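You operate a simulated robot arm through the tools that you are given. There is no shell and no other tool.

You are at the controls of a simulated robot arm. One attempt, no reset.

JOB
Polish the haze off block and disc; bed each on a tissue pad.
Fine: At the wall bench, both polished first, with the polishing block, which goes back. Wooden block on the white pad, iron disc on the other.

It is judged by the outcome, as a careful person would: the job done as asked, and still so three seconds after it is handed in. It fails if anything else is knocked over, pushed out of place, dropped, spilled or broken.

ROBOT AND FRAMES
A 7-joint arm with a two-finger parallel gripper, fixed in place. Base frame: the origin is on the floor under the middle of its stand, x ahead of it, y to its left, z up. Units: mm, rad, N and s.
It reaches about 1372 mm from its shoulder. Its first joint turns from -2.601 to 2.601 rad. Payload 3.43 kg.
The tool frame sits at the grasp point between the pads (the TCP): z along the fingers, y along the line on which they close. The tips reach 30 mm beyond it. The gripper opens to 94 mm. The fingers are 28 mm wide and 10 mm thick; the gripper's body (50 by 96 mm) begins 55 mm behind the TCP.
Orientation is told as [roll, pitch, yaw] about the base's x, y, z axes, in that order, counted from this pose: with the fingers straight down and closing along the base's y, the tool's x points along the base's -x, its y along +y and its z along -z.

CONTROLS
- The arm moves only by the tool send_rows. Its argument "moves" is a list that holds one entry, the list of rows, each a list of 7 numbers: the turn, a rotation vector about the base's x, y, z in rad, then the shift along the base's x, y, z in mm, then the gripper command, from -1 (shut) to 1 (fully open), values between in proportion. In form: [[[wx, wy, wz, x, y, z, gripper], ...]]. A call has 1 to 20 rows; each row is the pose to reach, as a shift and turn from the pose commanded when the call began. Each row takes 0.2 s and may step no farther than 50 mm and 0.15 rad from the row before; otherwise, or with a gripper value out of range, the whole call is refused. A pose out of reach is approached as far as the arm can. The call stops where the force on the tool passes 40 N (or 10 N more than at its start, if that is more) or the arm is blocked; 0.2 s more then pass. Each finger travels about 45 mm/s and halts on what it meets, pressing with about 25 N; the grip force reading is that of the motor and also rises with nothing between the fingers. The clock runs only during rows and for 0.2 s after the last one: add rows that repeat a pose to give the fingers time. The reply holds the time, the measured pose of the TCP, the force on the tool along the base axes, the opening and the grip force, in the units named above and with some noise, with the torque about the TCP (base axes, N m) and any sound that the robot's microphone picked up, and new pictures: "show" is both (left out), scene, wrist or none.
- Cameras (640 x 400 px; columns grow to the right, rows downward): "scene" is fixed at [49, 500.2, 1724.9]; the picture's right is [-0.01, -1.00, 0.00], its down [-0.71, 0.01, -0.70] and it looks along [0.70, -0.01, -0.71] (base axes); focal length 339 px, centre (320, 200). "wrist" rides on the gripper at [76, 14, -103] in the tool frame; the picture's right is [-0.18, 0.98, 0.00], its down [-0.75, -0.14, -0.64] and it looks along [-0.63, -0.12, 0.77] (tool axes); focal length 243 px, centre (320, 200).
- probe_pixels(camera, pixels): for up to 12 pixels [column, row] of the newest picture of that camera ("zoom" is the newest enlarged one), the place [x, y, z] in the base frame of the surface seen there, good to about 3 mm. It takes no simulated time.
- zoom(camera, box): a new picture of the part [left, top, right, bottom] of that camera's present view, enlarged. It takes no simulated time.
- job_done(): hands the job in; it is judged then, once.

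Unless the task says otherwise, let go and move clear before handing in.

The tools are called after "Call:" by a JSON object that holds its "api" and its "payload". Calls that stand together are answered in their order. send_rows: Moves the arm, as the interface text tells. Its arguments: {"type":"object","properties":{"moves":{"type":"array","items":{"type":"array","items":{"type":"array","items":{"type":"number"}}}},"show":{"type":"string","enum":["both","scene","wrist","none"]}},"required":["moves"]} The other tools are called the same way: probe_pixels (camera, pixels) gives the place of the surface under pixels of a picture; zoom (camera, box) takes an enlarged picture of a part of a camera's view; job_done () hands the job in.

At the start:

```text
time_s: 0.0
tool_pos: [956.1, 245.3, 1211.0]
tool_rot: [0.001, 0.0, 0.0]
ft_force: [0.6, -0.4, -0.4]
wrist_torque: [0.0, 0.01, 0.05]
finger_gap: 94.2
grasp_force: 0.0
```

scene: 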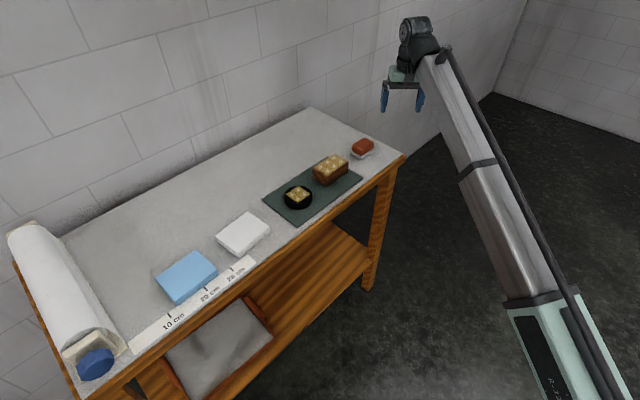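
wrist: 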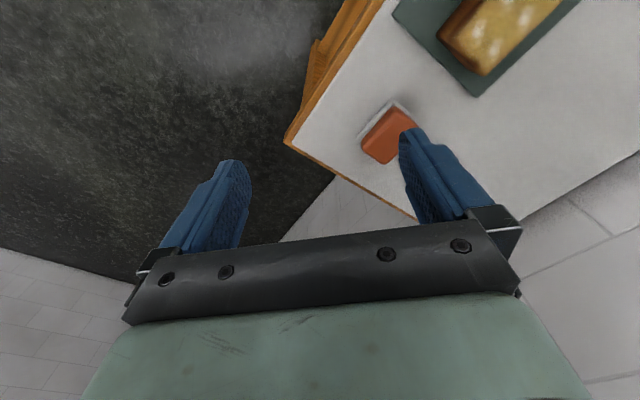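

The scene shows a bench with a red polishing block at about (362,148), a wooden block at (330,170), a dark disc at (298,196), and white and blue pads at (243,233) and (187,277). I'll zoom in to see the details before I move.

Call:
{"api": "zoom", "payload": {"camera": "scene", "box": [250, 120, 410, 220]}}

Call:
{"api": "probe_pixels", "payload": {"camera": "scene", "pixels": [[362, 148], [362, 157], [330, 166], [299, 196], [243, 233], [187, 277], [290, 140], [340, 200], [310, 108], [404, 156], [80, 390], [60, 237]]}}

```text
4.00 times, centred on (330, 170) of scene
```

zoom: 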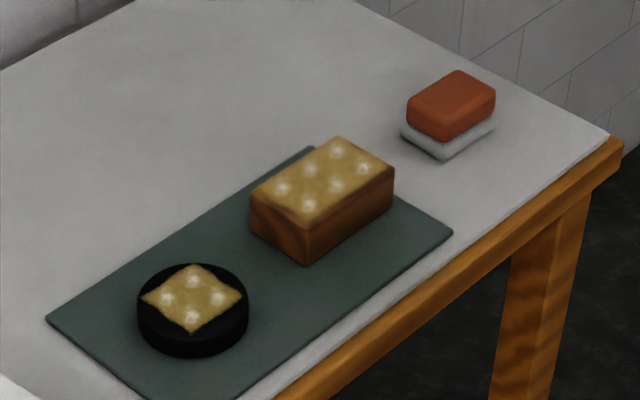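

```text
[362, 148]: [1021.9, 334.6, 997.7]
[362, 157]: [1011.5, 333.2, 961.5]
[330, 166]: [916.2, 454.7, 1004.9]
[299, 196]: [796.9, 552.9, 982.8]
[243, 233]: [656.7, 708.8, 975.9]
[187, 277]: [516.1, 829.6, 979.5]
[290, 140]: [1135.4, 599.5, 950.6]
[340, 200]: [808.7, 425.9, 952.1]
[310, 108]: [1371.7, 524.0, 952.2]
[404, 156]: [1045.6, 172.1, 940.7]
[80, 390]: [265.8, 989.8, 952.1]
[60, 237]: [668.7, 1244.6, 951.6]
```

The zoom shows yellowish haze patches with bright spots on top of the wooden block (6 spots) and the disc (4 spots). I'll zoom closer to measure each object.

Call:
{"api": "zoom", "payload": {"camera": "scene", "box": [346, 132, 378, 164]}}

Call:
{"api": "probe_pixels", "payload": {"camera": "scene", "pixels": [[352, 147], [363, 138], [373, 144], [361, 154], [350, 152], [372, 149], [316, 169], [334, 156], [347, 163], [326, 176], [326, 184], [313, 178]]}}

```text
12.50 times, centred on (362, 148) of scene
```

zoom: 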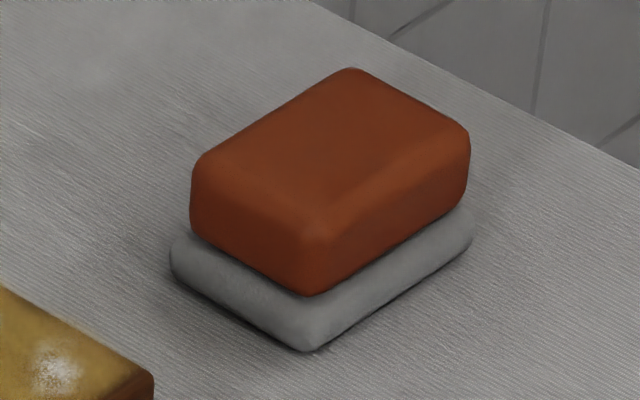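

```text
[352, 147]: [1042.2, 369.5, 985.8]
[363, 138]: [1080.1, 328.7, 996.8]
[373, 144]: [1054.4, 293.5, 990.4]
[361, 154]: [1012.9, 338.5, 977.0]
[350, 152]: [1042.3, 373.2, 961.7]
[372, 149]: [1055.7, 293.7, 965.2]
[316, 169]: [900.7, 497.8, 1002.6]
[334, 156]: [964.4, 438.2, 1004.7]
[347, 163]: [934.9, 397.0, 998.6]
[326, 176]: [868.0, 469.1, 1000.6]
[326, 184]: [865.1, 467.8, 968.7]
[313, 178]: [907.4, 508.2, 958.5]
```

The polishing block looks like an orange body over a white, slightly wider base. I'll probe its corners at high zoom.

Call:
{"api": "probe_pixels", "payload": {"camera": "zoom", "pixels": [[200, 160], [350, 75], [460, 130], [315, 225], [320, 280], [310, 340], [180, 265], [465, 235], [310, 305], [195, 215], [330, 150], [465, 180]]}}

Call:
{"api": "zoom", "payload": {"camera": "wrist", "box": [340, 80, 440, 180]}}

```text
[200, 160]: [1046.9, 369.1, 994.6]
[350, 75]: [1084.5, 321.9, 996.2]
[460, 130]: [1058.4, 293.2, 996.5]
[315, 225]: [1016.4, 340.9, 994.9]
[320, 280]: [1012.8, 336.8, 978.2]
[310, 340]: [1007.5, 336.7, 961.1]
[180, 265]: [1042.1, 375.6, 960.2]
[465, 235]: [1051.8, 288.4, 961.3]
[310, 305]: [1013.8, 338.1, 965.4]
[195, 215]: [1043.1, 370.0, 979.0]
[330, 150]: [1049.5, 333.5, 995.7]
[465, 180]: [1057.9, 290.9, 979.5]
```

```text
4.00 times, centred on (390, 130) of wrist
```

zoom: 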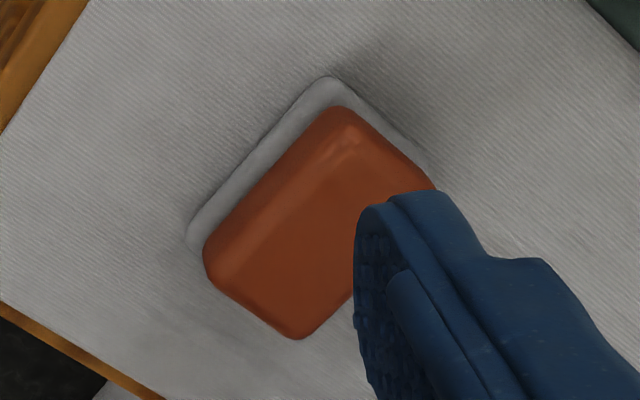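

The polishing block centre is near (1050, 332), long axis along about (0.68, -0.73), top at z≈997, and its white base is at z 951–965. Next I'll measure the disc, wooden block and pads.

Call:
{"api": "zoom", "payload": {"camera": "scene", "box": [278, 150, 358, 214]}}

Call:
{"api": "probe_pixels", "payload": {"camera": "zoom", "pixels": [[60, 310], [100, 285], [160, 275], [220, 300], [225, 320], [140, 360], [140, 390], [55, 330], [145, 318], [100, 312], [145, 355], [185, 312]]}}

```text
6.25 times, centred on (318, 182) of scene
```

zoom: 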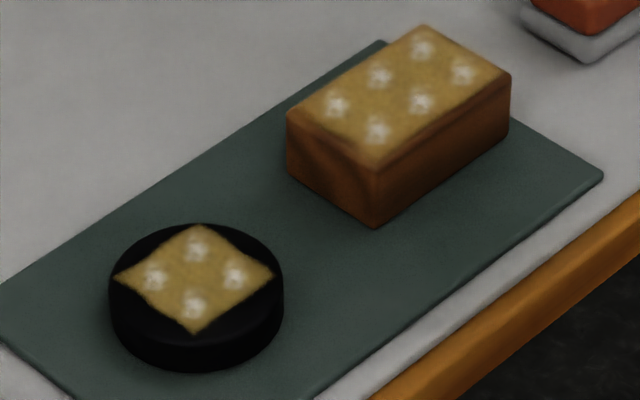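

```text
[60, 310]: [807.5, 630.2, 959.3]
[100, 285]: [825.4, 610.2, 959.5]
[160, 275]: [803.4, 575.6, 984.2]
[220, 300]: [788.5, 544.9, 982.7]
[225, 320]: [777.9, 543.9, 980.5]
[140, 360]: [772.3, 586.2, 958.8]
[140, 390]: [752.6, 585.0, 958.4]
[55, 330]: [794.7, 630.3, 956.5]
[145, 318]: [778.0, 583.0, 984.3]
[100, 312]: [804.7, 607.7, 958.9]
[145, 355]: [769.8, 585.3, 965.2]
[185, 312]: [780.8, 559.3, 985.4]
```

Call:
{"api": "probe_pixels", "payload": {"camera": "zoom", "pixels": [[118, 285], [275, 282], [197, 228], [195, 335], [195, 360], [155, 279], [233, 279], [195, 250], [194, 306], [115, 275], [272, 270], [160, 325]]}}

Call:
{"api": "probe_pixels", "payload": {"camera": "zoom", "pixels": [[293, 115], [425, 30], [505, 73], [378, 160], [378, 215], [378, 130], [337, 106], [380, 76], [421, 48], [462, 73], [420, 102], [292, 170]]}}

Call:
{"api": "zoom", "payload": {"camera": "scene", "box": [150, 200, 280, 310]}}

```text
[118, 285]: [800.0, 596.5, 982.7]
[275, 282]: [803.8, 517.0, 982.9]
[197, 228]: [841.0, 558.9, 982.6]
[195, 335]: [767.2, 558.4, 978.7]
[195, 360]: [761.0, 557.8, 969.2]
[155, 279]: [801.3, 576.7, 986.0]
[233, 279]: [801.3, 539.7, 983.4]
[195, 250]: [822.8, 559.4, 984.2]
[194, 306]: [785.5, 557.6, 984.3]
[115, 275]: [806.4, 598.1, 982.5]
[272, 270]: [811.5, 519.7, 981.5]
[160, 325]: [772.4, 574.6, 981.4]
```

```text
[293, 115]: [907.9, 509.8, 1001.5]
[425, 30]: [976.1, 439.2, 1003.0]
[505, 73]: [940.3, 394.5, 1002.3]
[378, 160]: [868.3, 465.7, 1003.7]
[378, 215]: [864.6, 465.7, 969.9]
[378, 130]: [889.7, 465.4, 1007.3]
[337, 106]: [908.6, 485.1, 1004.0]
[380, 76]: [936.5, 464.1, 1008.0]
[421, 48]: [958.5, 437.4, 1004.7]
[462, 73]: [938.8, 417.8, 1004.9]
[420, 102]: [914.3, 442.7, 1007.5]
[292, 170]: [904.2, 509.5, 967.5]
```

```text
3.64 times, centred on (215, 255) of scene
```

zoom: 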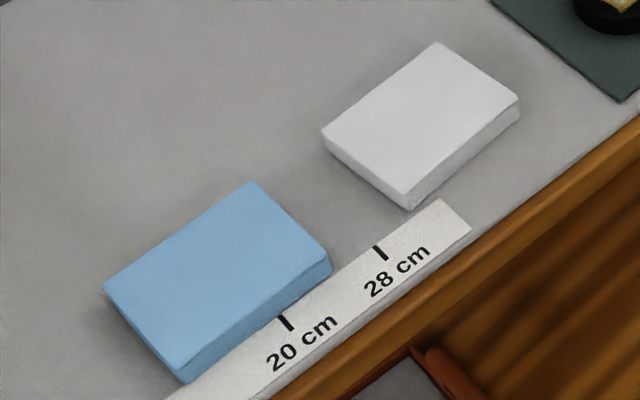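

Call:
{"api": "probe_pixels", "payload": {"camera": "zoom", "pixels": [[325, 135], [435, 47], [515, 98], [405, 190], [405, 205], [420, 115], [107, 290], [250, 186], [325, 262], [182, 360], [184, 378], [220, 275]]}}

Call:
{"api": "zoom", "payload": {"camera": "scene", "box": [0, 200, 320, 400]}}

```text
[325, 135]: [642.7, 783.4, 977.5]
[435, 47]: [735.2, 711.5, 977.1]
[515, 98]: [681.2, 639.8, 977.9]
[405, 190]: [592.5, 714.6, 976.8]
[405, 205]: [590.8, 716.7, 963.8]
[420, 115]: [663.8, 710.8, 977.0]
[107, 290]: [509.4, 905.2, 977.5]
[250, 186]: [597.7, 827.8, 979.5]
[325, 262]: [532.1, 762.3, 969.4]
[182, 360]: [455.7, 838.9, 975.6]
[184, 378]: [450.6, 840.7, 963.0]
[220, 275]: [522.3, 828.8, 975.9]
```

```text
2.00 times, centred on (160, 300) of scene
```

zoom: 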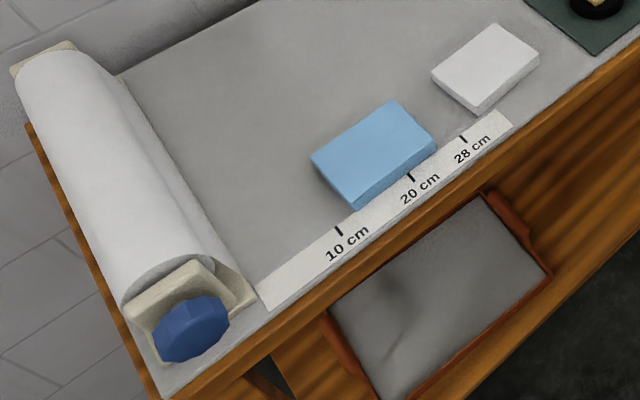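

Measurements so far:
- **Wooden block:** about 100×58×45, centred near (923, 452).
- **Disc:** about 82 mm across, centred near (802, 558), top at z≈983.
- **White pad:** centred near (663, 712).
- **Blue pad:** centred near (524, 834).

Next I'll move above the polishing block, turn the fingers across its short side, and look.

Call:
{"api": "send_rows", "payload": {"moves": [[[0, 0, -0.12, 14, 12, 0, 1], [0, 0, -0.24, 28, 25, 0, 1], [0, 0, -0.36, 42, 38, 0, 1], [0, 0, -0.48, 56, 51, 0, 1], [0, 0, -0.6, 70, 64, 0, 1], [0, 0, -0.72, 84, 77, -10, 1], [0, 0, -0.82, 94, 87, -30, 1], [0, 0, -0.82, 94, 87, -50, 1], [0, 0, -0.82, 94, 87, -70, 1], [0, 0, -0.82, 94, 87, -70, 1]]], "show": "both"}}

```text
time_s: 2.2
tool_pos: [1052.5, 332.8, 1141.5]
tool_rot: [0.0, 0.0, -0.82]
ft_force: [0.0, -0.1, 0.4]
wrist_torque: [0.01, 0.03, 0.02]
finger_gap: 94.2
grasp_force: 0.2
```

scene: 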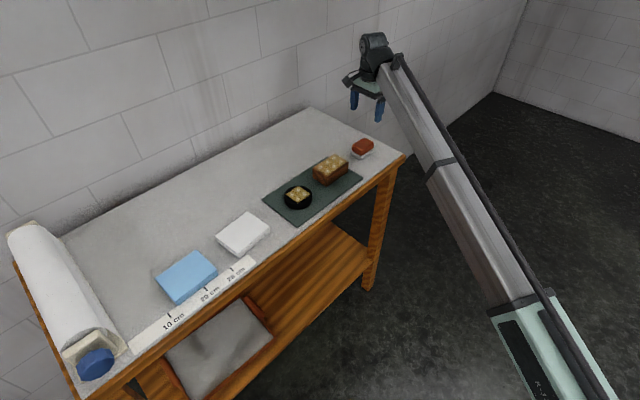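
wrist: 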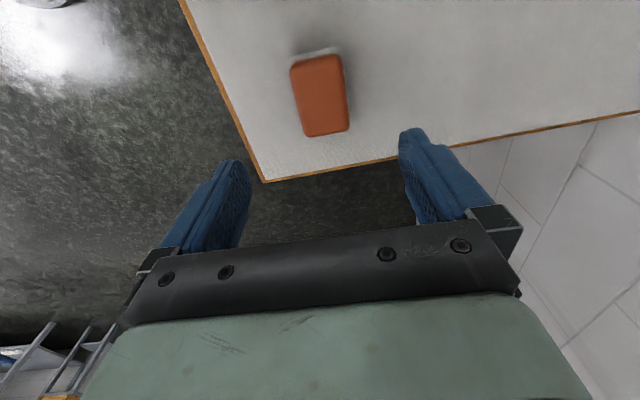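

In the wrist view the polishing block is at about (320, 95), almost lined up with the fingers. I'll probe its edges to get the exact pose.

Call:
{"api": "zoom", "payload": {"camera": "wrist", "box": [270, 40, 370, 140]}}

Call:
{"api": "probe_pixels", "payload": {"camera": "wrist", "pixels": [[293, 70], [340, 60], [347, 125], [306, 132], [320, 95], [318, 52], [298, 55], [335, 50], [343, 95], [299, 100], [330, 60], [326, 131]]}}

```text
4.00 times, centred on (320, 90) of wrist
```

zoom: 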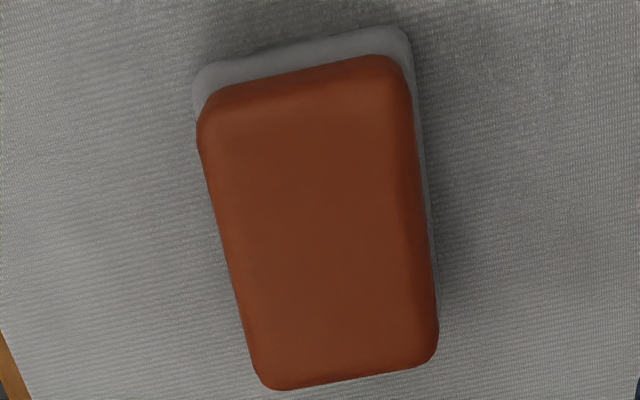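

```text
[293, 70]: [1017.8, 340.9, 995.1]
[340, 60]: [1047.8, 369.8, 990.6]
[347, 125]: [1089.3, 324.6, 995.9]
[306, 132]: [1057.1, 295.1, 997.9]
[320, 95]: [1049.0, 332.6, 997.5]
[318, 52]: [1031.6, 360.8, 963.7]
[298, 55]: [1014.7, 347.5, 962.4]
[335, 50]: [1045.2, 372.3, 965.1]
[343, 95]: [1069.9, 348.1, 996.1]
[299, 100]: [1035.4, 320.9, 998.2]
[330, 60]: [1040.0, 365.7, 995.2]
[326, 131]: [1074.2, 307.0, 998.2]
```

The block's centre is at (1053, 333) and the short axis is within 1° of the finger line. I'll lower so the tips end just above the white base (TCP z≈1000), without closing yet.

Call:
{"api": "send_rows", "payload": {"moves": [[[0, 0, 0, 0, 0, -35, 1], [0, 0, 0, 0, 0, -70, 1], [0, 0, -0.005, 0, 0, -100, 1], [0, 0, -0.008, 0, 0, -120, 1], [0, 0, -0.008, 0, 0, -132, 1], [0, 0, -0.008, 0, 0, -140, 1], [0, 0, -0.008, 0, 0, -140, 1]]], "show": "both"}}

```text
time_s: 3.8
tool_pos: [1049.8, 332.6, 1000.0]
tool_rot: [0.0, 0.001, -0.83]
ft_force: [-0.8, -0.1, -1.1]
wrist_torque: [0.03, -0.01, 0.01]
finger_gap: 94.0
grasp_force: 0.0
```

scene: 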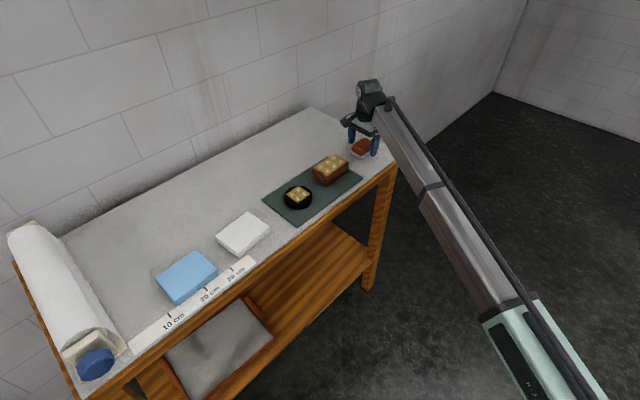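
wrist: 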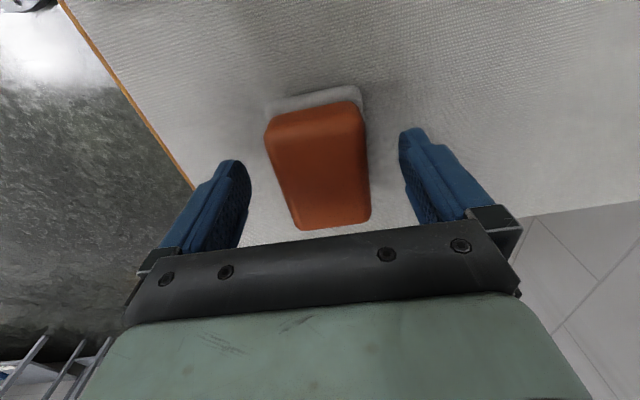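

Call:
{"api": "probe_pixels", "payload": {"camera": "wrist", "pixels": [[270, 140], [357, 110], [365, 215], [302, 220], [318, 165], [283, 180], [366, 165], [240, 170], [405, 150], [300, 100], [355, 92], [330, 222]]}}

```text
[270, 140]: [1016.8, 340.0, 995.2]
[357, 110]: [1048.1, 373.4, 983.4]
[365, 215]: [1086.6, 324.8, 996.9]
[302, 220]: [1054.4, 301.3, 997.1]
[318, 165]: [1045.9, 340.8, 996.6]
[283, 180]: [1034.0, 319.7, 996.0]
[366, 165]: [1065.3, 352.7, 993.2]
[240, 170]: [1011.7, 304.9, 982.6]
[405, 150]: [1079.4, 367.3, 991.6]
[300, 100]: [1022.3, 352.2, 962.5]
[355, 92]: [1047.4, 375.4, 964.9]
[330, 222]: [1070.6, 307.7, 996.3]
```

The fingers straddle the block but are about 2.5 mm off along the closing line. I'll shift slightly, then close on the orange body.

Call:
{"api": "send_rows", "payload": {"moves": [[[0, 0, 0, 2, 1.7, 0, 1], [0, 0, 0, 2, 1.7, 0, 0.2], [0, 0, 0, 2, 1.7, 0, -0.2], [0, 0, 0, 2, 1.7, 0, -0.6], [0, 0, 0, 2, 1.7, 0, -1], [0, 0, 0, 2, 1.7, 0, -1], [0, 0, 0, 2, 1.7, 0, -1], [0, 0, 0, 2, 1.7, 0, -1]]], "show": "wrist"}}

```text
time_s: 5.6
tool_pos: [1051.8, 336.1, 1001.4]
tool_rot: [0.001, 0.001, -0.829]
ft_force: [0.7, -0.6, 1.4]
wrist_torque: [-0.05, 0.07, 0.02]
finger_gap: 51.2
grasp_force: 25.0
```

wrist: 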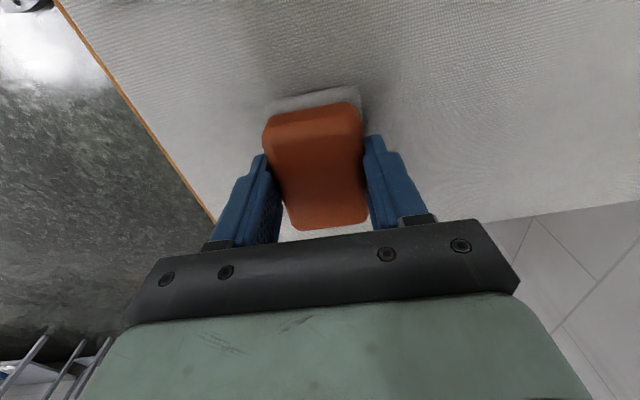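

Gripped at 51 mm with 25 N. I'll lift slowly and check whether the white base comes up with the orange body.

Call:
{"api": "send_rows", "payload": {"moves": [[[0, 0, 0, 0, 0, 8, -1], [0, 0, 0, 0, 0, 20, -1], [0, 0, 0, 0, 0, 40, -1], [0, 0, 0, 0, 0, 70, -1], [0, 0, 0, 0, 0, 100, -1], [0, 0, 0, 0, 0, 100, -1]]], "show": "both"}}

Call:
{"api": "zoom", "payload": {"camera": "scene", "box": [320, 70, 420, 170]}}

```text
time_s: 7.0
tool_pos: [1051.8, 335.2, 1099.6]
tool_rot: [0.0, 0.0, -0.83]
ft_force: [-0.8, -0.3, -0.4]
wrist_torque: [0.02, 0.02, -0.01]
finger_gap: 51.1
grasp_force: 24.5
```

scene: 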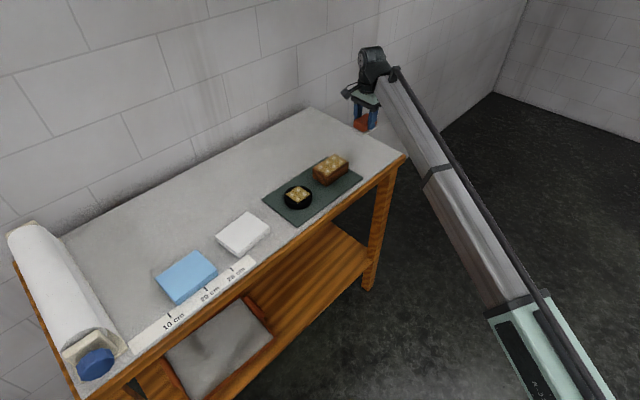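
wrist: 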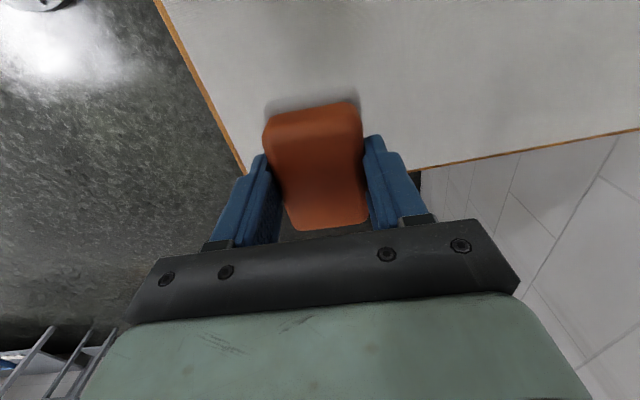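

```text
4.00 times, centred on (370, 120) of scene
```

zoom: 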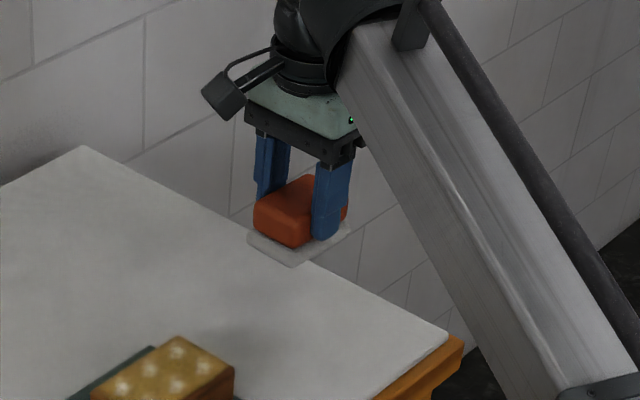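

Call:
{"api": "probe_pixels", "payload": {"camera": "zoom", "pixels": [[292, 258], [255, 240], [295, 225], [335, 240], [270, 190], [290, 285]]}}

Call:
{"api": "probe_pixels", "payload": {"camera": "wrist", "pixels": [[285, 105], [310, 80], [350, 100], [310, 165]]}}

```text
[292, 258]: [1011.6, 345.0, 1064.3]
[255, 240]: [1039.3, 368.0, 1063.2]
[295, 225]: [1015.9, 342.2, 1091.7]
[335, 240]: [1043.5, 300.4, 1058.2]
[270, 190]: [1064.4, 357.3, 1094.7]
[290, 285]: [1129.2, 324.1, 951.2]
```

```text
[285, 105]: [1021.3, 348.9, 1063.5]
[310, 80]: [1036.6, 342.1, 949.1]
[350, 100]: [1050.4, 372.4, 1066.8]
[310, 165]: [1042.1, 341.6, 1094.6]
```

The white base comes up with the block (z≈1064), so it is the block's felt. The felt's underside is about 50 mm below the TCP. I'll carry it over the wooden block, hovering a few mm above the top.

Call:
{"api": "send_rows", "payload": {"moves": [[[0, 0, 0, -16, 15, 0, -1], [0, 0, 0, -40, 37, 0, -1], [0, 0, 0, -65, 60, 0, -1], [0, 0, 0, -90, 82, 0, -1], [0, 0, 0, -113, 104, 0, -1], [0, 0, 0, -129, 118, 0, -1], [0, 0, 0.02, -129, 118, -15, -1], [0, 0, 0.03, -129, 118, -30, -1], [0, 0, 0.03, -129, 118, -37, -1], [0, 0, 0.03, -129, 118, -37, -1]]], "show": "both"}}

Call:
{"api": "zoom", "payload": {"camera": "scene", "box": [280, 110, 380, 210]}}

```text
time_s: 9.2
tool_pos: [923.2, 453.6, 1063.5]
tool_rot: [0.0, 0.0, -0.798]
ft_force: [0.3, 0.2, -0.7]
wrist_torque: [0.0, -0.03, 0.06]
finger_gap: 51.0
grasp_force: 24.8
```

scene: 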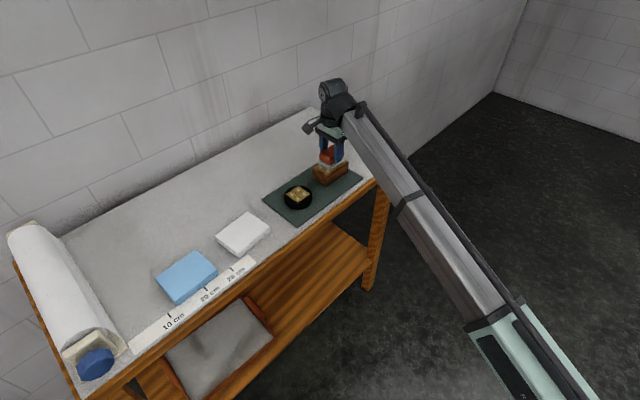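
wrist: 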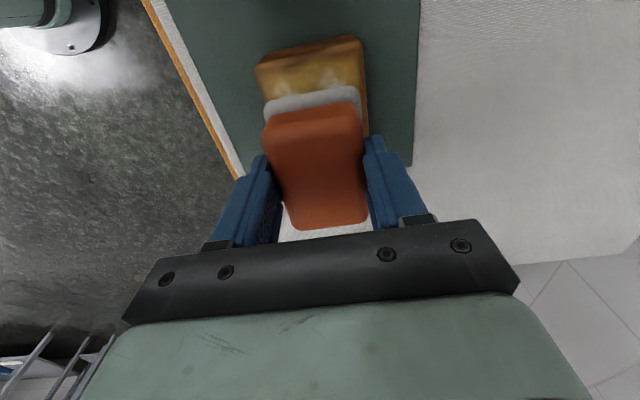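

```text
4.00 times, centred on (330, 160) of scene
```

zoom: 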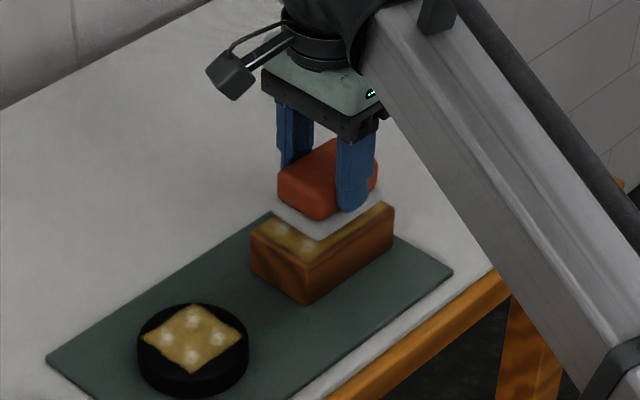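

The felt hovers about 10 mm above the wooden block and is well centred across it. I'll lower in small steps to find contact.

Call:
{"api": "send_rows", "payload": {"moves": [[[0, 0, 0, 0, 0, -4, -1], [0, 0, 0, 0, 0, -7, -1], [0, 0, 0, 0, 0, -8, -1], [0, 0, 0, 0, 0, -9, -1], [0, 0, 0, 0, 0, -9, -1]]], "show": "none"}}

```text
time_s: 10.4
tool_pos: [923.5, 454.5, 1055.0]
tool_rot: [-0.001, 0.001, -0.798]
ft_force: [-0.1, 0.3, -0.2]
wrist_torque: [-0.01, 0.02, -0.02]
finger_gap: 51.1
grasp_force: 25.0
```

No contact yet at z 1055; I'll keep lowering in 1 mm steps.

Call:
{"api": "send_rows", "payload": {"moves": [[[0, 0, 0, 0, 0, -1, -1], [0, 0, 0, 0, 0, -1, -1]]], "show": "none"}}

Call:
{"api": "send_rows", "payload": {"moves": [[[0, 0, 0, 0, 0, -1, -1], [0, 0, 0, 0, 0, -1, -1]]], "show": "none"}}

Call:
{"api": "send_rows", "payload": {"moves": [[[0, 0, 0, 0, 0, -1, -1], [0, 0, 0, 0, 0, -1, -1]]], "show": "wrist"}}

```text
time_s: 11.0
tool_pos: [924.3, 452.7, 1053.9]
tool_rot: [0.0, 0.001, -0.799]
ft_force: [0.2, -0.4, -1.3]
wrist_torque: [0.03, -0.01, -0.01]
finger_gap: 51.2
grasp_force: 24.9
```

```text
time_s: 11.6
tool_pos: [923.3, 453.3, 1053.0]
tool_rot: [0.0, 0.0, -0.798]
ft_force: [-0.4, 0.1, -0.3]
wrist_torque: [0.02, -0.02, 0.01]
finger_gap: 51.3
grasp_force: 25.7
```

```text
time_s: 12.2
tool_pos: [924.8, 452.1, 1052.5]
tool_rot: [0.001, -0.001, -0.8]
ft_force: [2.9, -0.8, 6.0]
wrist_torque: [-0.02, -0.02, 0.01]
finger_gap: 51.2
grasp_force: 25.0
```

wrist: 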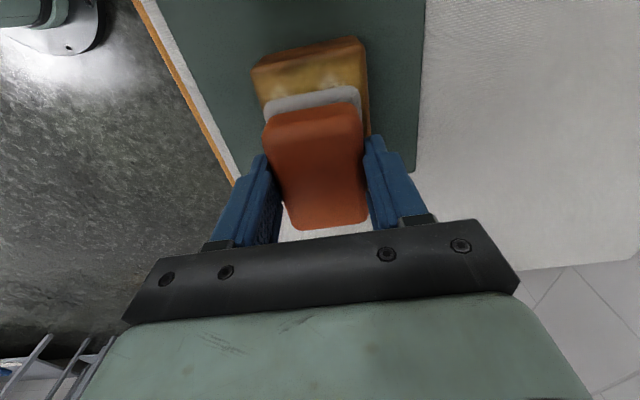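

Contact: Fz = 6 N at commanded z 1052. I'll stroke along the block's length, first toward the disc end and then the other way, and watch the force and whether the block stays put.

Call:
{"api": "send_rows", "payload": {"moves": [[[0, 0, 0, -4, 4, 0, -1], [0, 0, 0, -8, 8, 0, -1], [0, 0, 0, -12, 12.2, 0, -1], [0, 0, 0, -16, 16.3, 0, -1], [0, 0, 0, -12, 12.2, 0, -1], [0, 0, 0, -8, 8, 0, -1], [0, 0, 0, -4, 4, 0, -1], [0, 0, 0, 0, 0, 0, -1], [0, 0, 0, 4, -4, 0, -1], [0, 0, 0, 8, -8, 0, -1], [0, 0, 0, 12, -12.2, 0, -1], [0, 0, 0, 16, -16.3, 0, -1]]], "show": "both"}}

Call:
{"api": "zoom", "payload": {"camera": "scene", "box": [280, 110, 380, 210]}}

Call:
{"api": "zoom", "payload": {"camera": "wrist", "box": [240, 20, 390, 120]}}

```text
time_s: 14.8
tool_pos: [938.7, 437.1, 1053.0]
tool_rot: [0.0, 0.001, -0.798]
ft_force: [-6.0, 3.6, 14.6]
wrist_torque: [0.23, 0.29, -0.02]
finger_gap: 51.2
grasp_force: 25.0
```

scene: 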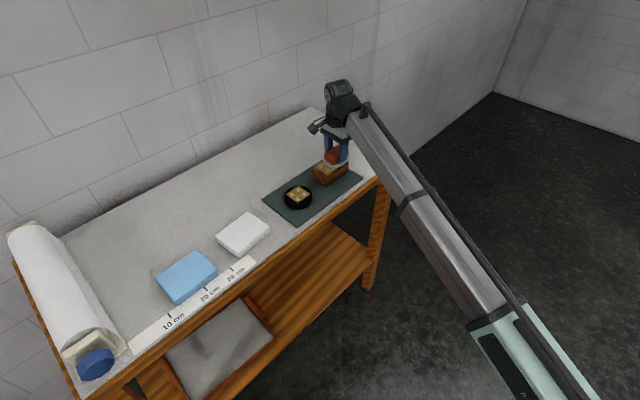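
wrist: 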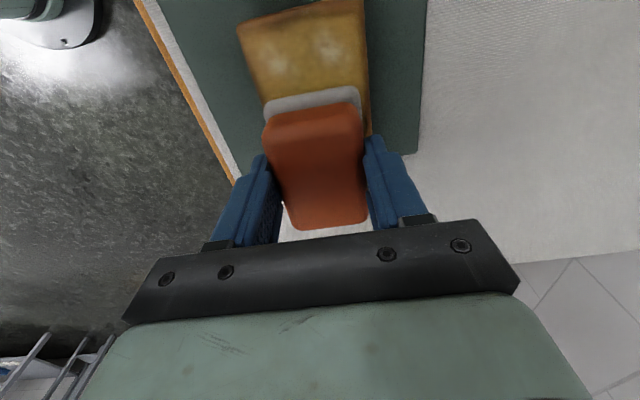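

```text
4.00 times, centred on (330, 160) of scene
```

zoom: 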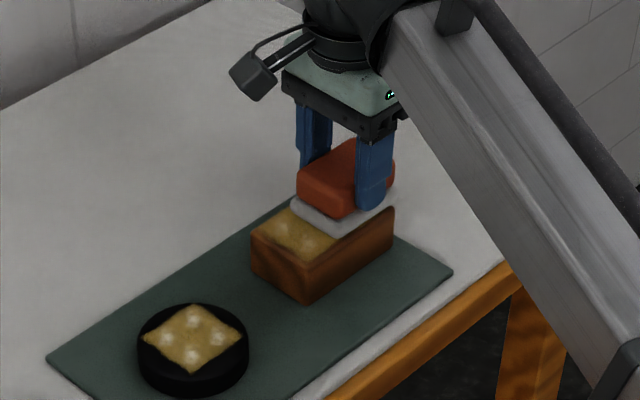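

```text
4.00 times, centred on (315, 70) of wrist
```

zoom: 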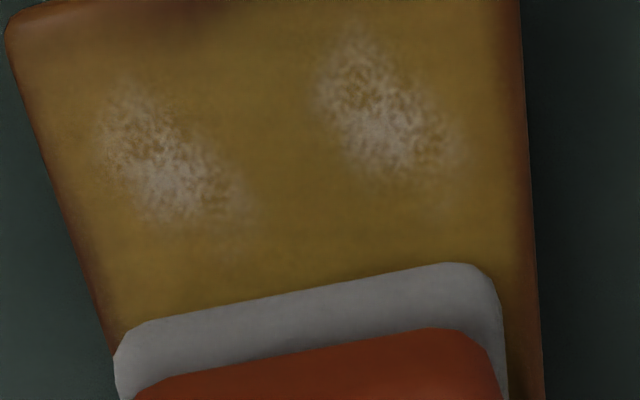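

The haze spots at the exposed end look fainter, and the block hasn't moved (same corners in the zoom at (250,255) and (305,300)). Fz is up to 14.6 N at this end, so I'll ease by 0.5 mm and keep stroking back and forth with a small sideways weave.

Call:
{"api": "send_rows", "payload": {"moves": [[[0, 0, 0, -5, 5.1, 0.5, -1], [0, 0, 0, -10, 10.2, 0.5, -1], [0, 0, 0, -15, 15.3, 0.3, -1], [0, 0, 0, -20, 20.4, 0, -1], [0, 0, 0, -25, 25.5, 0, -1], [0, 0, 0, -30, 30.6, 0, -1], [0, 0, 0, -34, 34.7, 0, -1], [0, 0, 0, -31, 37, 0, -1], [0, 0, 0, -26, 32, 0, -1], [0, 0, 0, -21, 27, 0, -1], [0, 0, 0, -16, 22, 0, -1], [0, 0, 0, -11, 17, 0.3, -1], [0, 0, 0, -6, 11, 0.5, -1], [0, 0, 0, -1, 6, 0.5, -1], [0, 0, 0, 2, 2, 0.5, -1], [0, 0, 0, -1, -4, 0.5, -1]]], "show": "both"}}

Call:
{"api": "zoom", "payload": {"camera": "wrist", "box": [220, 0, 400, 120]}}

Call:
{"api": "zoom", "payload": {"camera": "scene", "box": [280, 110, 380, 210]}}

```text
time_s: 18.2
tool_pos: [938.9, 432.3, 1052.5]
tool_rot: [0.002, -0.003, -0.801]
ft_force: [4.9, 6.5, 15.6]
wrist_torque: [0.42, 0.09, -0.16]
finger_gap: 51.4
grasp_force: 24.7
```

scene: 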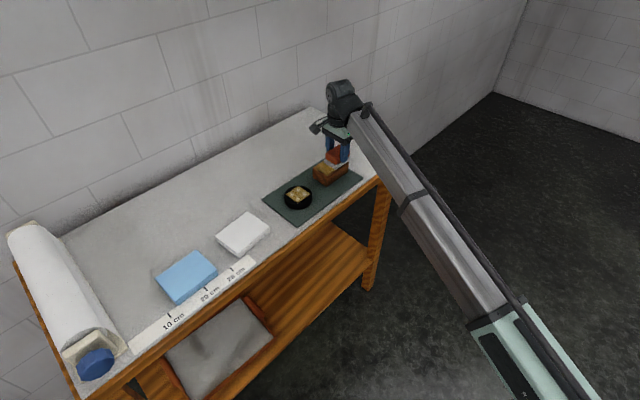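
wrist: 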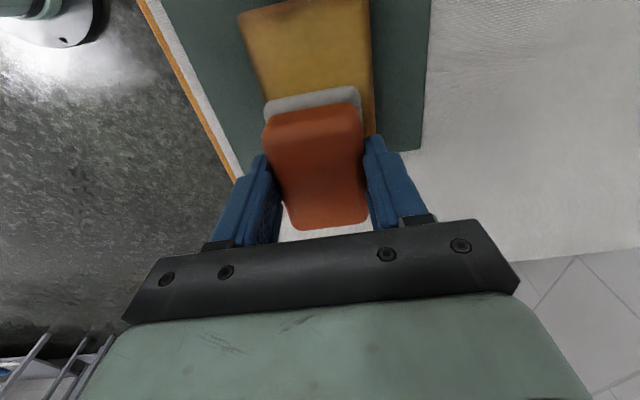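

```text
3.33 times, centred on (310, 60) of wrist
```

zoom: 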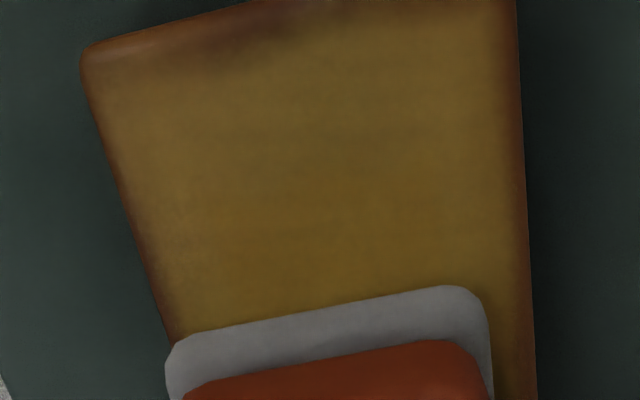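

```text
4.00 times, centred on (330, 160) of scene
```

zoom: 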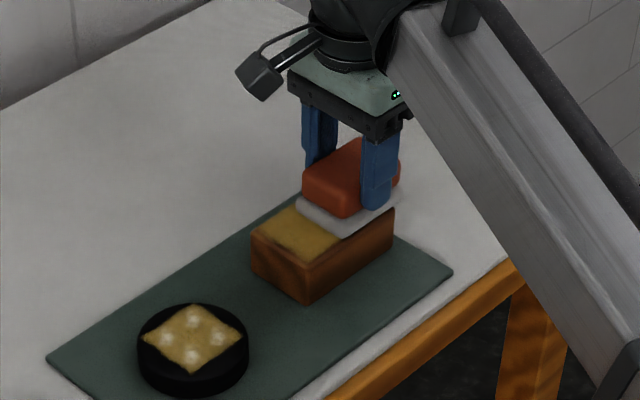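

The two white spots at the exposed end are gone, leaving a uniform tan patch. I'll do another full weave over the whole top, then lift to check the rest.

Call:
{"api": "send_rows", "payload": {"moves": [[[0, 0, 0, -4, 5, 0, -1], [0, 0, 0, -9, 10, 0, -1], [0, 0, 0, -14, 15, -0.2, -1], [0, 0, 0, -19, 20, -0.4, -1], [0, 0, 0, -24, 25, -0.5, -1], [0, 0, 0, -29, 31, -0.5, -1], [0, 0, 0, -33, 37, -0.5, -1], [0, 0, 0, -36, 34, -0.5, -1], [0, 0, 0, -31, 29, -0.5, -1], [0, 0, 0, -26, 23, -0.5, -1], [0, 0, 0, -21, 18, -0.4, -1], [0, 0, 0, -16, 13, -0.2, -1], [0, 0, 0, -11, 8, 0, -1], [0, 0, 0, -6, 4, 0, -1], [0, 0, 0, 0, 0, 0, -1], [0, 0, 0, 3, 3, 0, -1], [0, 0, 0, 0, 6, 0, -1]]], "show": "none"}}

Call:
{"api": "send_rows", "payload": {"moves": [[[0, 0, 0, 0, 0, 10, -1], [0, 0, 0, 0, 0, 40, -1], [0, 0, 0, 20, -20, 60, -1], [0, 0, 0, 55, -55, 60, -1], [0, 0, 0, 75, -80, 60, -1], [0, 0, 0, 75, -80, 60, -1]]], "show": "both"}}

Call:
{"api": "zoom", "payload": {"camera": "scene", "box": [278, 140, 358, 204]}}

Call:
{"api": "zoom", "payload": {"camera": "wrist", "box": [220, 0, 400, 120]}}

```text
time_s: 21.8
tool_pos: [939.8, 438.9, 1052.5]
tool_rot: [0.002, -0.003, -0.8]
ft_force: [3.4, -5.3, 11.8]
wrist_torque: [-0.08, 0.13, 0.08]
finger_gap: 51.2
grasp_force: 24.6
```

```text
time_s: 23.2
tool_pos: [1013.4, 356.9, 1112.9]
tool_rot: [0.002, 0.001, -0.799]
ft_force: [0.2, -0.3, -0.7]
wrist_torque: [0.02, 0.01, -0.02]
finger_gap: 51.0
grasp_force: 24.8
```

scene: 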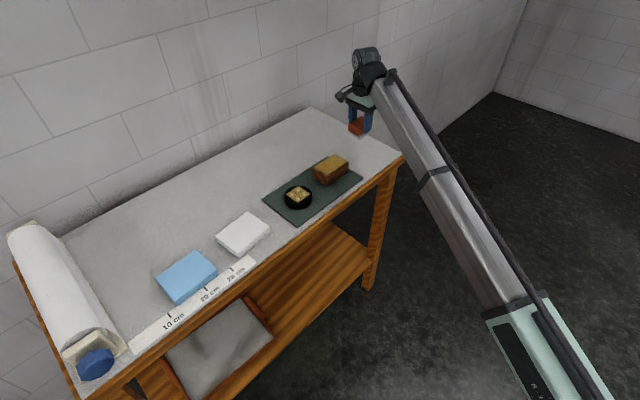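
wrist: 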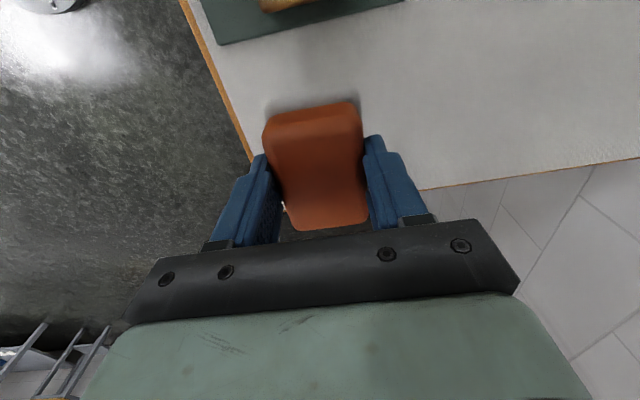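

```text
6.25 times, centred on (318, 172) of scene
```

zoom: 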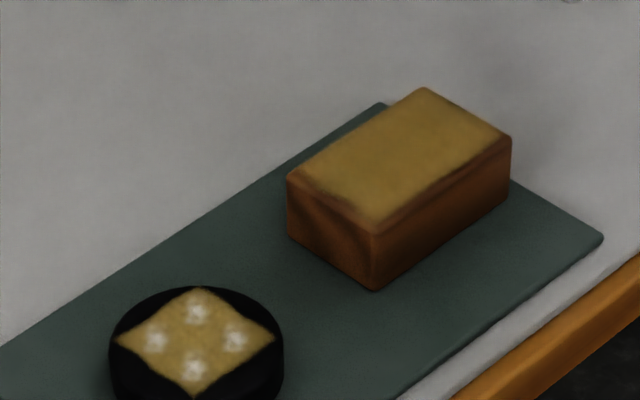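

```text
3.33 times, centred on (310, 60) of wrist
```

zoom: 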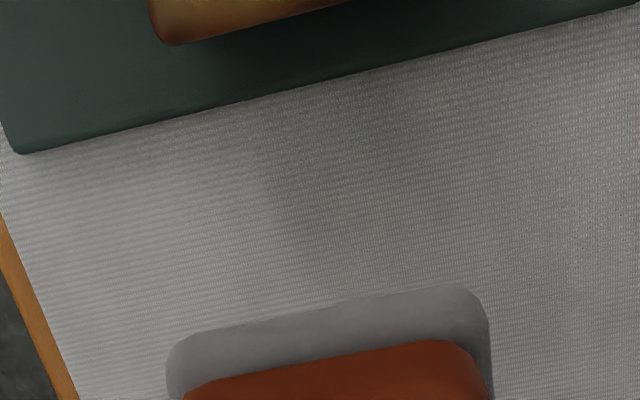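

All six white spots on the wooden block are gone, but a uniform tan tint remains. I'll zoom in to see whether the tint is leftover film or just the surface.

Call:
{"api": "zoom", "payload": {"camera": "scene", "box": [310, 148, 350, 188]}}

Call:
{"api": "zoom", "payload": {"camera": "scene", "box": [280, 178, 320, 213]}}

```text
10.00 times, centred on (330, 168) of scene
```

zoom: 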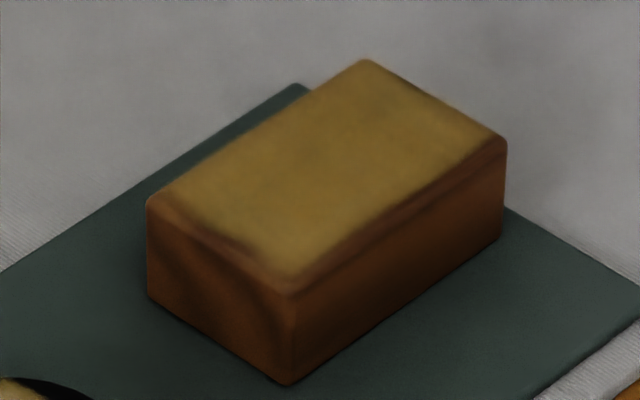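

```text
11.43 times, centred on (300, 196) of scene
```

zoom: 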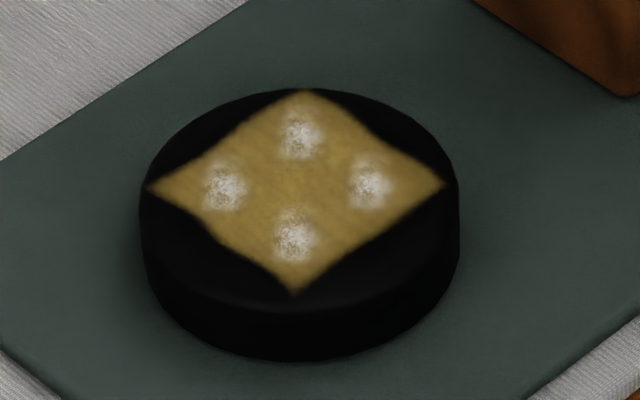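

The tan matches the colour that was already between the spots, so the spots themselves seem to be the haze. To be sure, I'll do one more set of firm strokes on the wood and see whether the tint changes at all.

Call:
{"api": "send_rows", "payload": {"moves": [[[0, 0, 0, -25, 27, 0, -1], [0, 0, 0, -50, 53, -15, -1], [0, 0, 0, -75, 80, -40, -1], [0, 0, 0, -75, 80, -55, -1], [0, 0, 0, -75, 80, -60, -1], [0, 0, 0, -80, 84, -60.5, -1], [0, 0, 0, -85, 89, -60.5, -1], [0, 0, 0, -90, 94, -61, -1], [0, 0, 0, -95, 99, -61, -1], [0, 0, 0, -100, 104, -61, -1], [0, 0, 0, -105, 109, -61, -1], [0, 0, 0, -109, 113, -61, -1], [0, 0, 0, -105, 115, -61, -1], [0, 0, 0, -100, 109, -61, -1], [0, 0, 0, -95, 104, -61, -1], [0, 0, 0, -90, 99, -61, -1], [0, 0, 0, -85, 94, -60.5, -1], [0, 0, 0, -80, 89, -60.5, -1], [0, 0, 0, -75, 83, -60, -1], [0, 0, 0, -71, 79, -60, -1]]], "show": "wrist"}}

Call:
{"api": "zoom", "payload": {"camera": "scene", "box": [280, 110, 380, 210]}}

```text
time_s: 27.4
tool_pos: [941.2, 437.1, 1052.1]
tool_rot: [-0.001, 0.002, -0.799]
ft_force: [-6.8, 6.7, 21.2]
wrist_torque: [0.43, 0.46, -0.02]
finger_gap: 51.1
grasp_force: 25.3
```

wrist: 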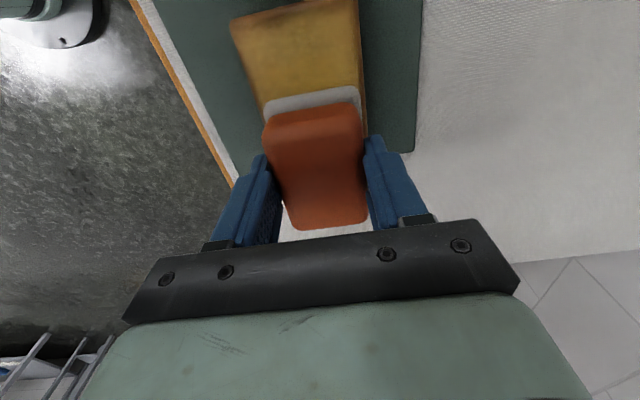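

```text
4.00 times, centred on (330, 160) of scene
```

zoom: 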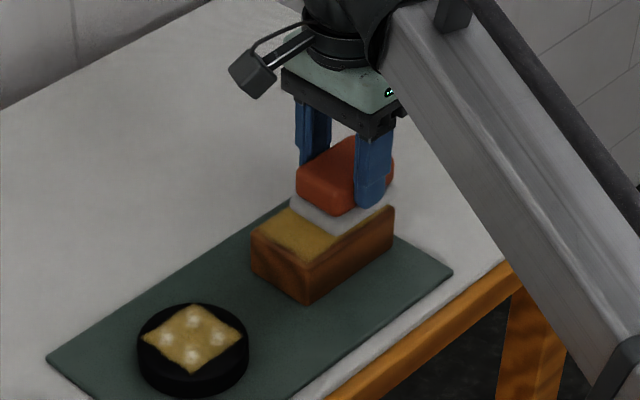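

No change in the tint after more rubbing (Fz up to 21 N), so the wood's haze is off and the tan is the surface. I'll lift off and carry the polishing block over the disc.

Call:
{"api": "send_rows", "payload": {"moves": [[[0, 0, 0, 0, 0, 10, -1], [0, 0, 0, 0, 0, 35, -1], [0, 0, 0, -28, 24, 45, -1], [0, 0, 0, -56, 48, 45, -1], [0, 0, 0, -84, 73, 45, -1], [0, 0, 0, -112, 97, 45, -1], [0, 0, 0, -134, 116, 40, -1], [0, 0, 0, -140, 121, 20, -1], [0, 0, 0, -140, 121, -5, -1], [0, 0, 0, -140, 121, -12, -1], [0, 0, 0, -140, 121, -12, -1]]], "show": "both"}}

Call:
{"api": "zoom", "payload": {"camera": "scene", "box": [250, 130, 370, 230]}}

```text
time_s: 29.8
tool_pos: [802.1, 559.1, 1040.4]
tool_rot: [-0.002, 0.0, -0.797]
ft_force: [0.2, 0.0, -0.7]
wrist_torque: [-0.02, 0.03, 0.01]
finger_gap: 51.4
grasp_force: 25.3
```

scene: 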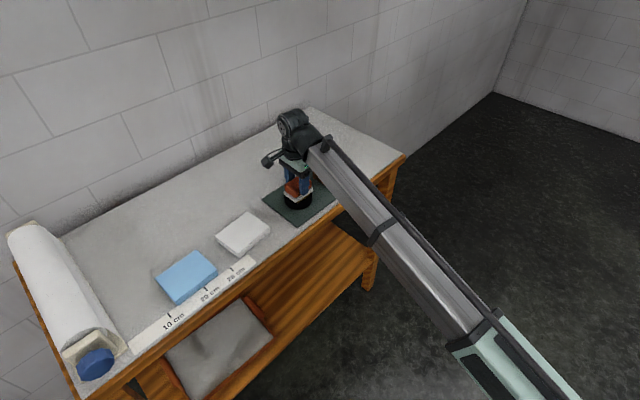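
wrist: 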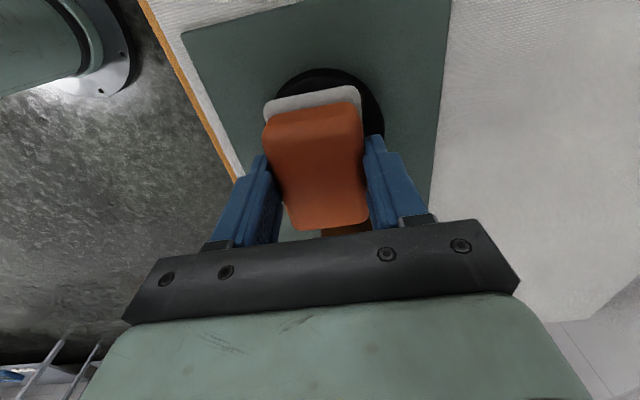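

```text
4.00 times, centred on (310, 180) of scene
```

zoom: 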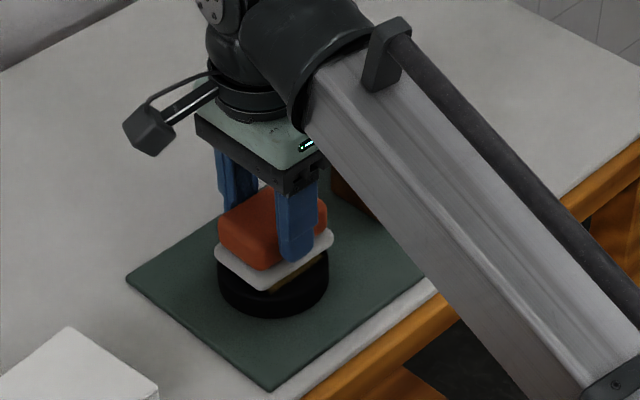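

Call:
{"api": "probe_pixels", "payload": {"camera": "wrist", "pixels": [[278, 90], [300, 74], [325, 71], [350, 77], [372, 95], [378, 115], [268, 112], [360, 100], [312, 92], [320, 75]]}}

```text
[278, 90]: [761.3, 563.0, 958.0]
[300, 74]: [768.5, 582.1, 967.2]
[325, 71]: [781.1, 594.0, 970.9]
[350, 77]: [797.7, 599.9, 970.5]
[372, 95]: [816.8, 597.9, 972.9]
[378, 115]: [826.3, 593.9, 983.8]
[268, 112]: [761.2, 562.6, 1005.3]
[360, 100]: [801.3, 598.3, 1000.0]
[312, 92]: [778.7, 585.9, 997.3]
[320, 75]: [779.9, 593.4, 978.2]
```

The disc's rim fits a circle centred at (803, 558.5) with radius 41.8, and the felt is centred over it. I'll lower in small steps to contact.

Call:
{"api": "send_rows", "payload": {"moves": [[[0, 0, 0, 0.5, 0, -3, -1], [0, 0, 0, 0.5, 0, -5, -1], [0, 0, 0, 0.5, 0, -6, -1], [0, 0, 0, 0.5, 0, -7, -1], [0, 0, 0, 0.5, 0, -7, -1]]], "show": "none"}}

Call:
{"api": "send_rows", "payload": {"moves": [[[0, 0, 0, 0, 0, -1, -1], [0, 0, 0, 0, 0, -1, -1]]], "show": "none"}}

```text
time_s: 31.0
tool_pos: [803.1, 558.9, 1033.0]
tool_rot: [0.0, 0.0, -0.797]
ft_force: [-0.3, 0.3, -0.2]
wrist_torque: [-0.02, 0.0, 0.0]
finger_gap: 51.4
grasp_force: 25.0
```

```text
time_s: 31.6
tool_pos: [801.9, 558.7, 1031.5]
tool_rot: [0.001, 0.0, -0.798]
ft_force: [0.0, 0.4, -0.8]
wrist_torque: [-0.01, 0.01, 0.0]
finger_gap: 51.0
grasp_force: 24.9
```

No contact yet at z 1031.5, so I'll keep going down.

Call:
{"api": "send_rows", "payload": {"moves": [[[0, 0, 0, 0, 0, -1, -1], [0, 0, 0, 0, 0, -1, -1]]], "show": "none"}}

Call:
{"api": "send_rows", "payload": {"moves": [[[0, 0, 0, 0, 0, -0.5, -1], [0, 0, 0, 0, 0, -0.5, -1]]], "show": "none"}}

```text
time_s: 32.2
tool_pos: [803.4, 558.6, 1032.5]
tool_rot: [0.001, 0.0, -0.797]
ft_force: [0.2, -0.3, 5.1]
wrist_torque: [-0.11, 0.02, 0.0]
finger_gap: 50.9
grasp_force: 25.4
```

```text
time_s: 32.8
tool_pos: [802.4, 559.4, 1031.2]
tool_rot: [0.001, 0.0, -0.799]
ft_force: [0.1, 0.0, 12.5]
wrist_torque: [-0.1, 0.08, -0.03]
finger_gap: 51.0
grasp_force: 24.8
```

Contact with Fz = 12.5 N. I'll make short strokes with a small sideways weave, staying well inside the disc's edges.

Call:
{"api": "send_rows", "payload": {"moves": [[[0, 0, 0, -4, 4, 0, -1], [0, 0, 0, -8, 8, 0, -1], [0, 0, 0, -11, 11, 0, -1], [0, 0, 0, -8, 12, 0, -1], [0, 0, 0, -4, 8, 0, -1], [0, 0, 0, 0, 4, 0, -1], [0, 0, 0, 4, 0, 0, -1], [0, 0, 0, 8, -4, 0, -1], [0, 0, 0, 11, -8, 0, -1], [0, 0, 0, 9, -12, 0, -1], [0, 0, 0, 5, -9, 0, -1], [0, 0, 0, 1, -5, 0, -1], [0, 0, 0, -3, -1, 0, -1], [0, 0, 0, -7, 3, 0, -1], [0, 0, 0, -11, 8, 0, -1], [0, 0, 0, -7, 8, 0, -1], [0, 0, 0, -3, 4, 0, -1], [0, 0, 0, 1, 0, 0, -1], [0, 0, 0, 5, -4, 0, -1], [0, 0, 0, 9, -9, 0, -1]]], "show": "wrist"}}

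Call:
{"api": "zoom", "payload": {"camera": "scene", "box": [250, 130, 370, 230]}}

```text
time_s: 37.0
tool_pos: [811.5, 549.4, 1031.4]
tool_rot: [0.0, 0.003, -0.798]
ft_force: [-5.3, 8.4, 25.4]
wrist_torque: [0.54, 0.5, -0.08]
finger_gap: 51.3
grasp_force: 25.4
```

wrist: 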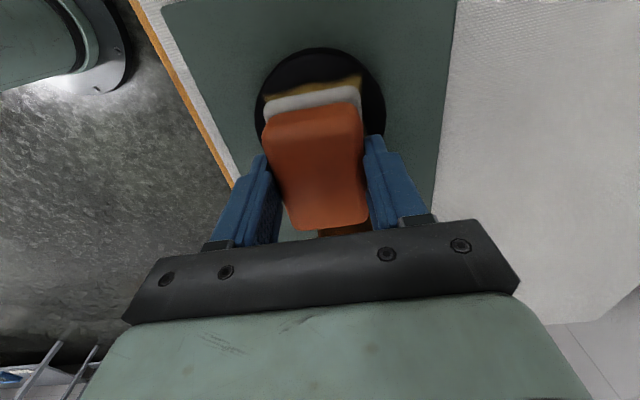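

```text
4.00 times, centred on (310, 180) of scene
```

zoom: 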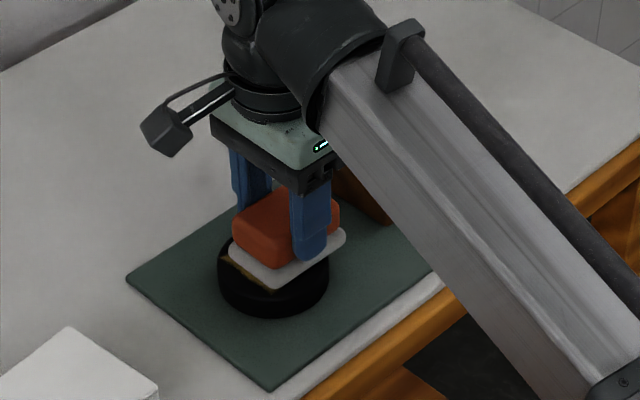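

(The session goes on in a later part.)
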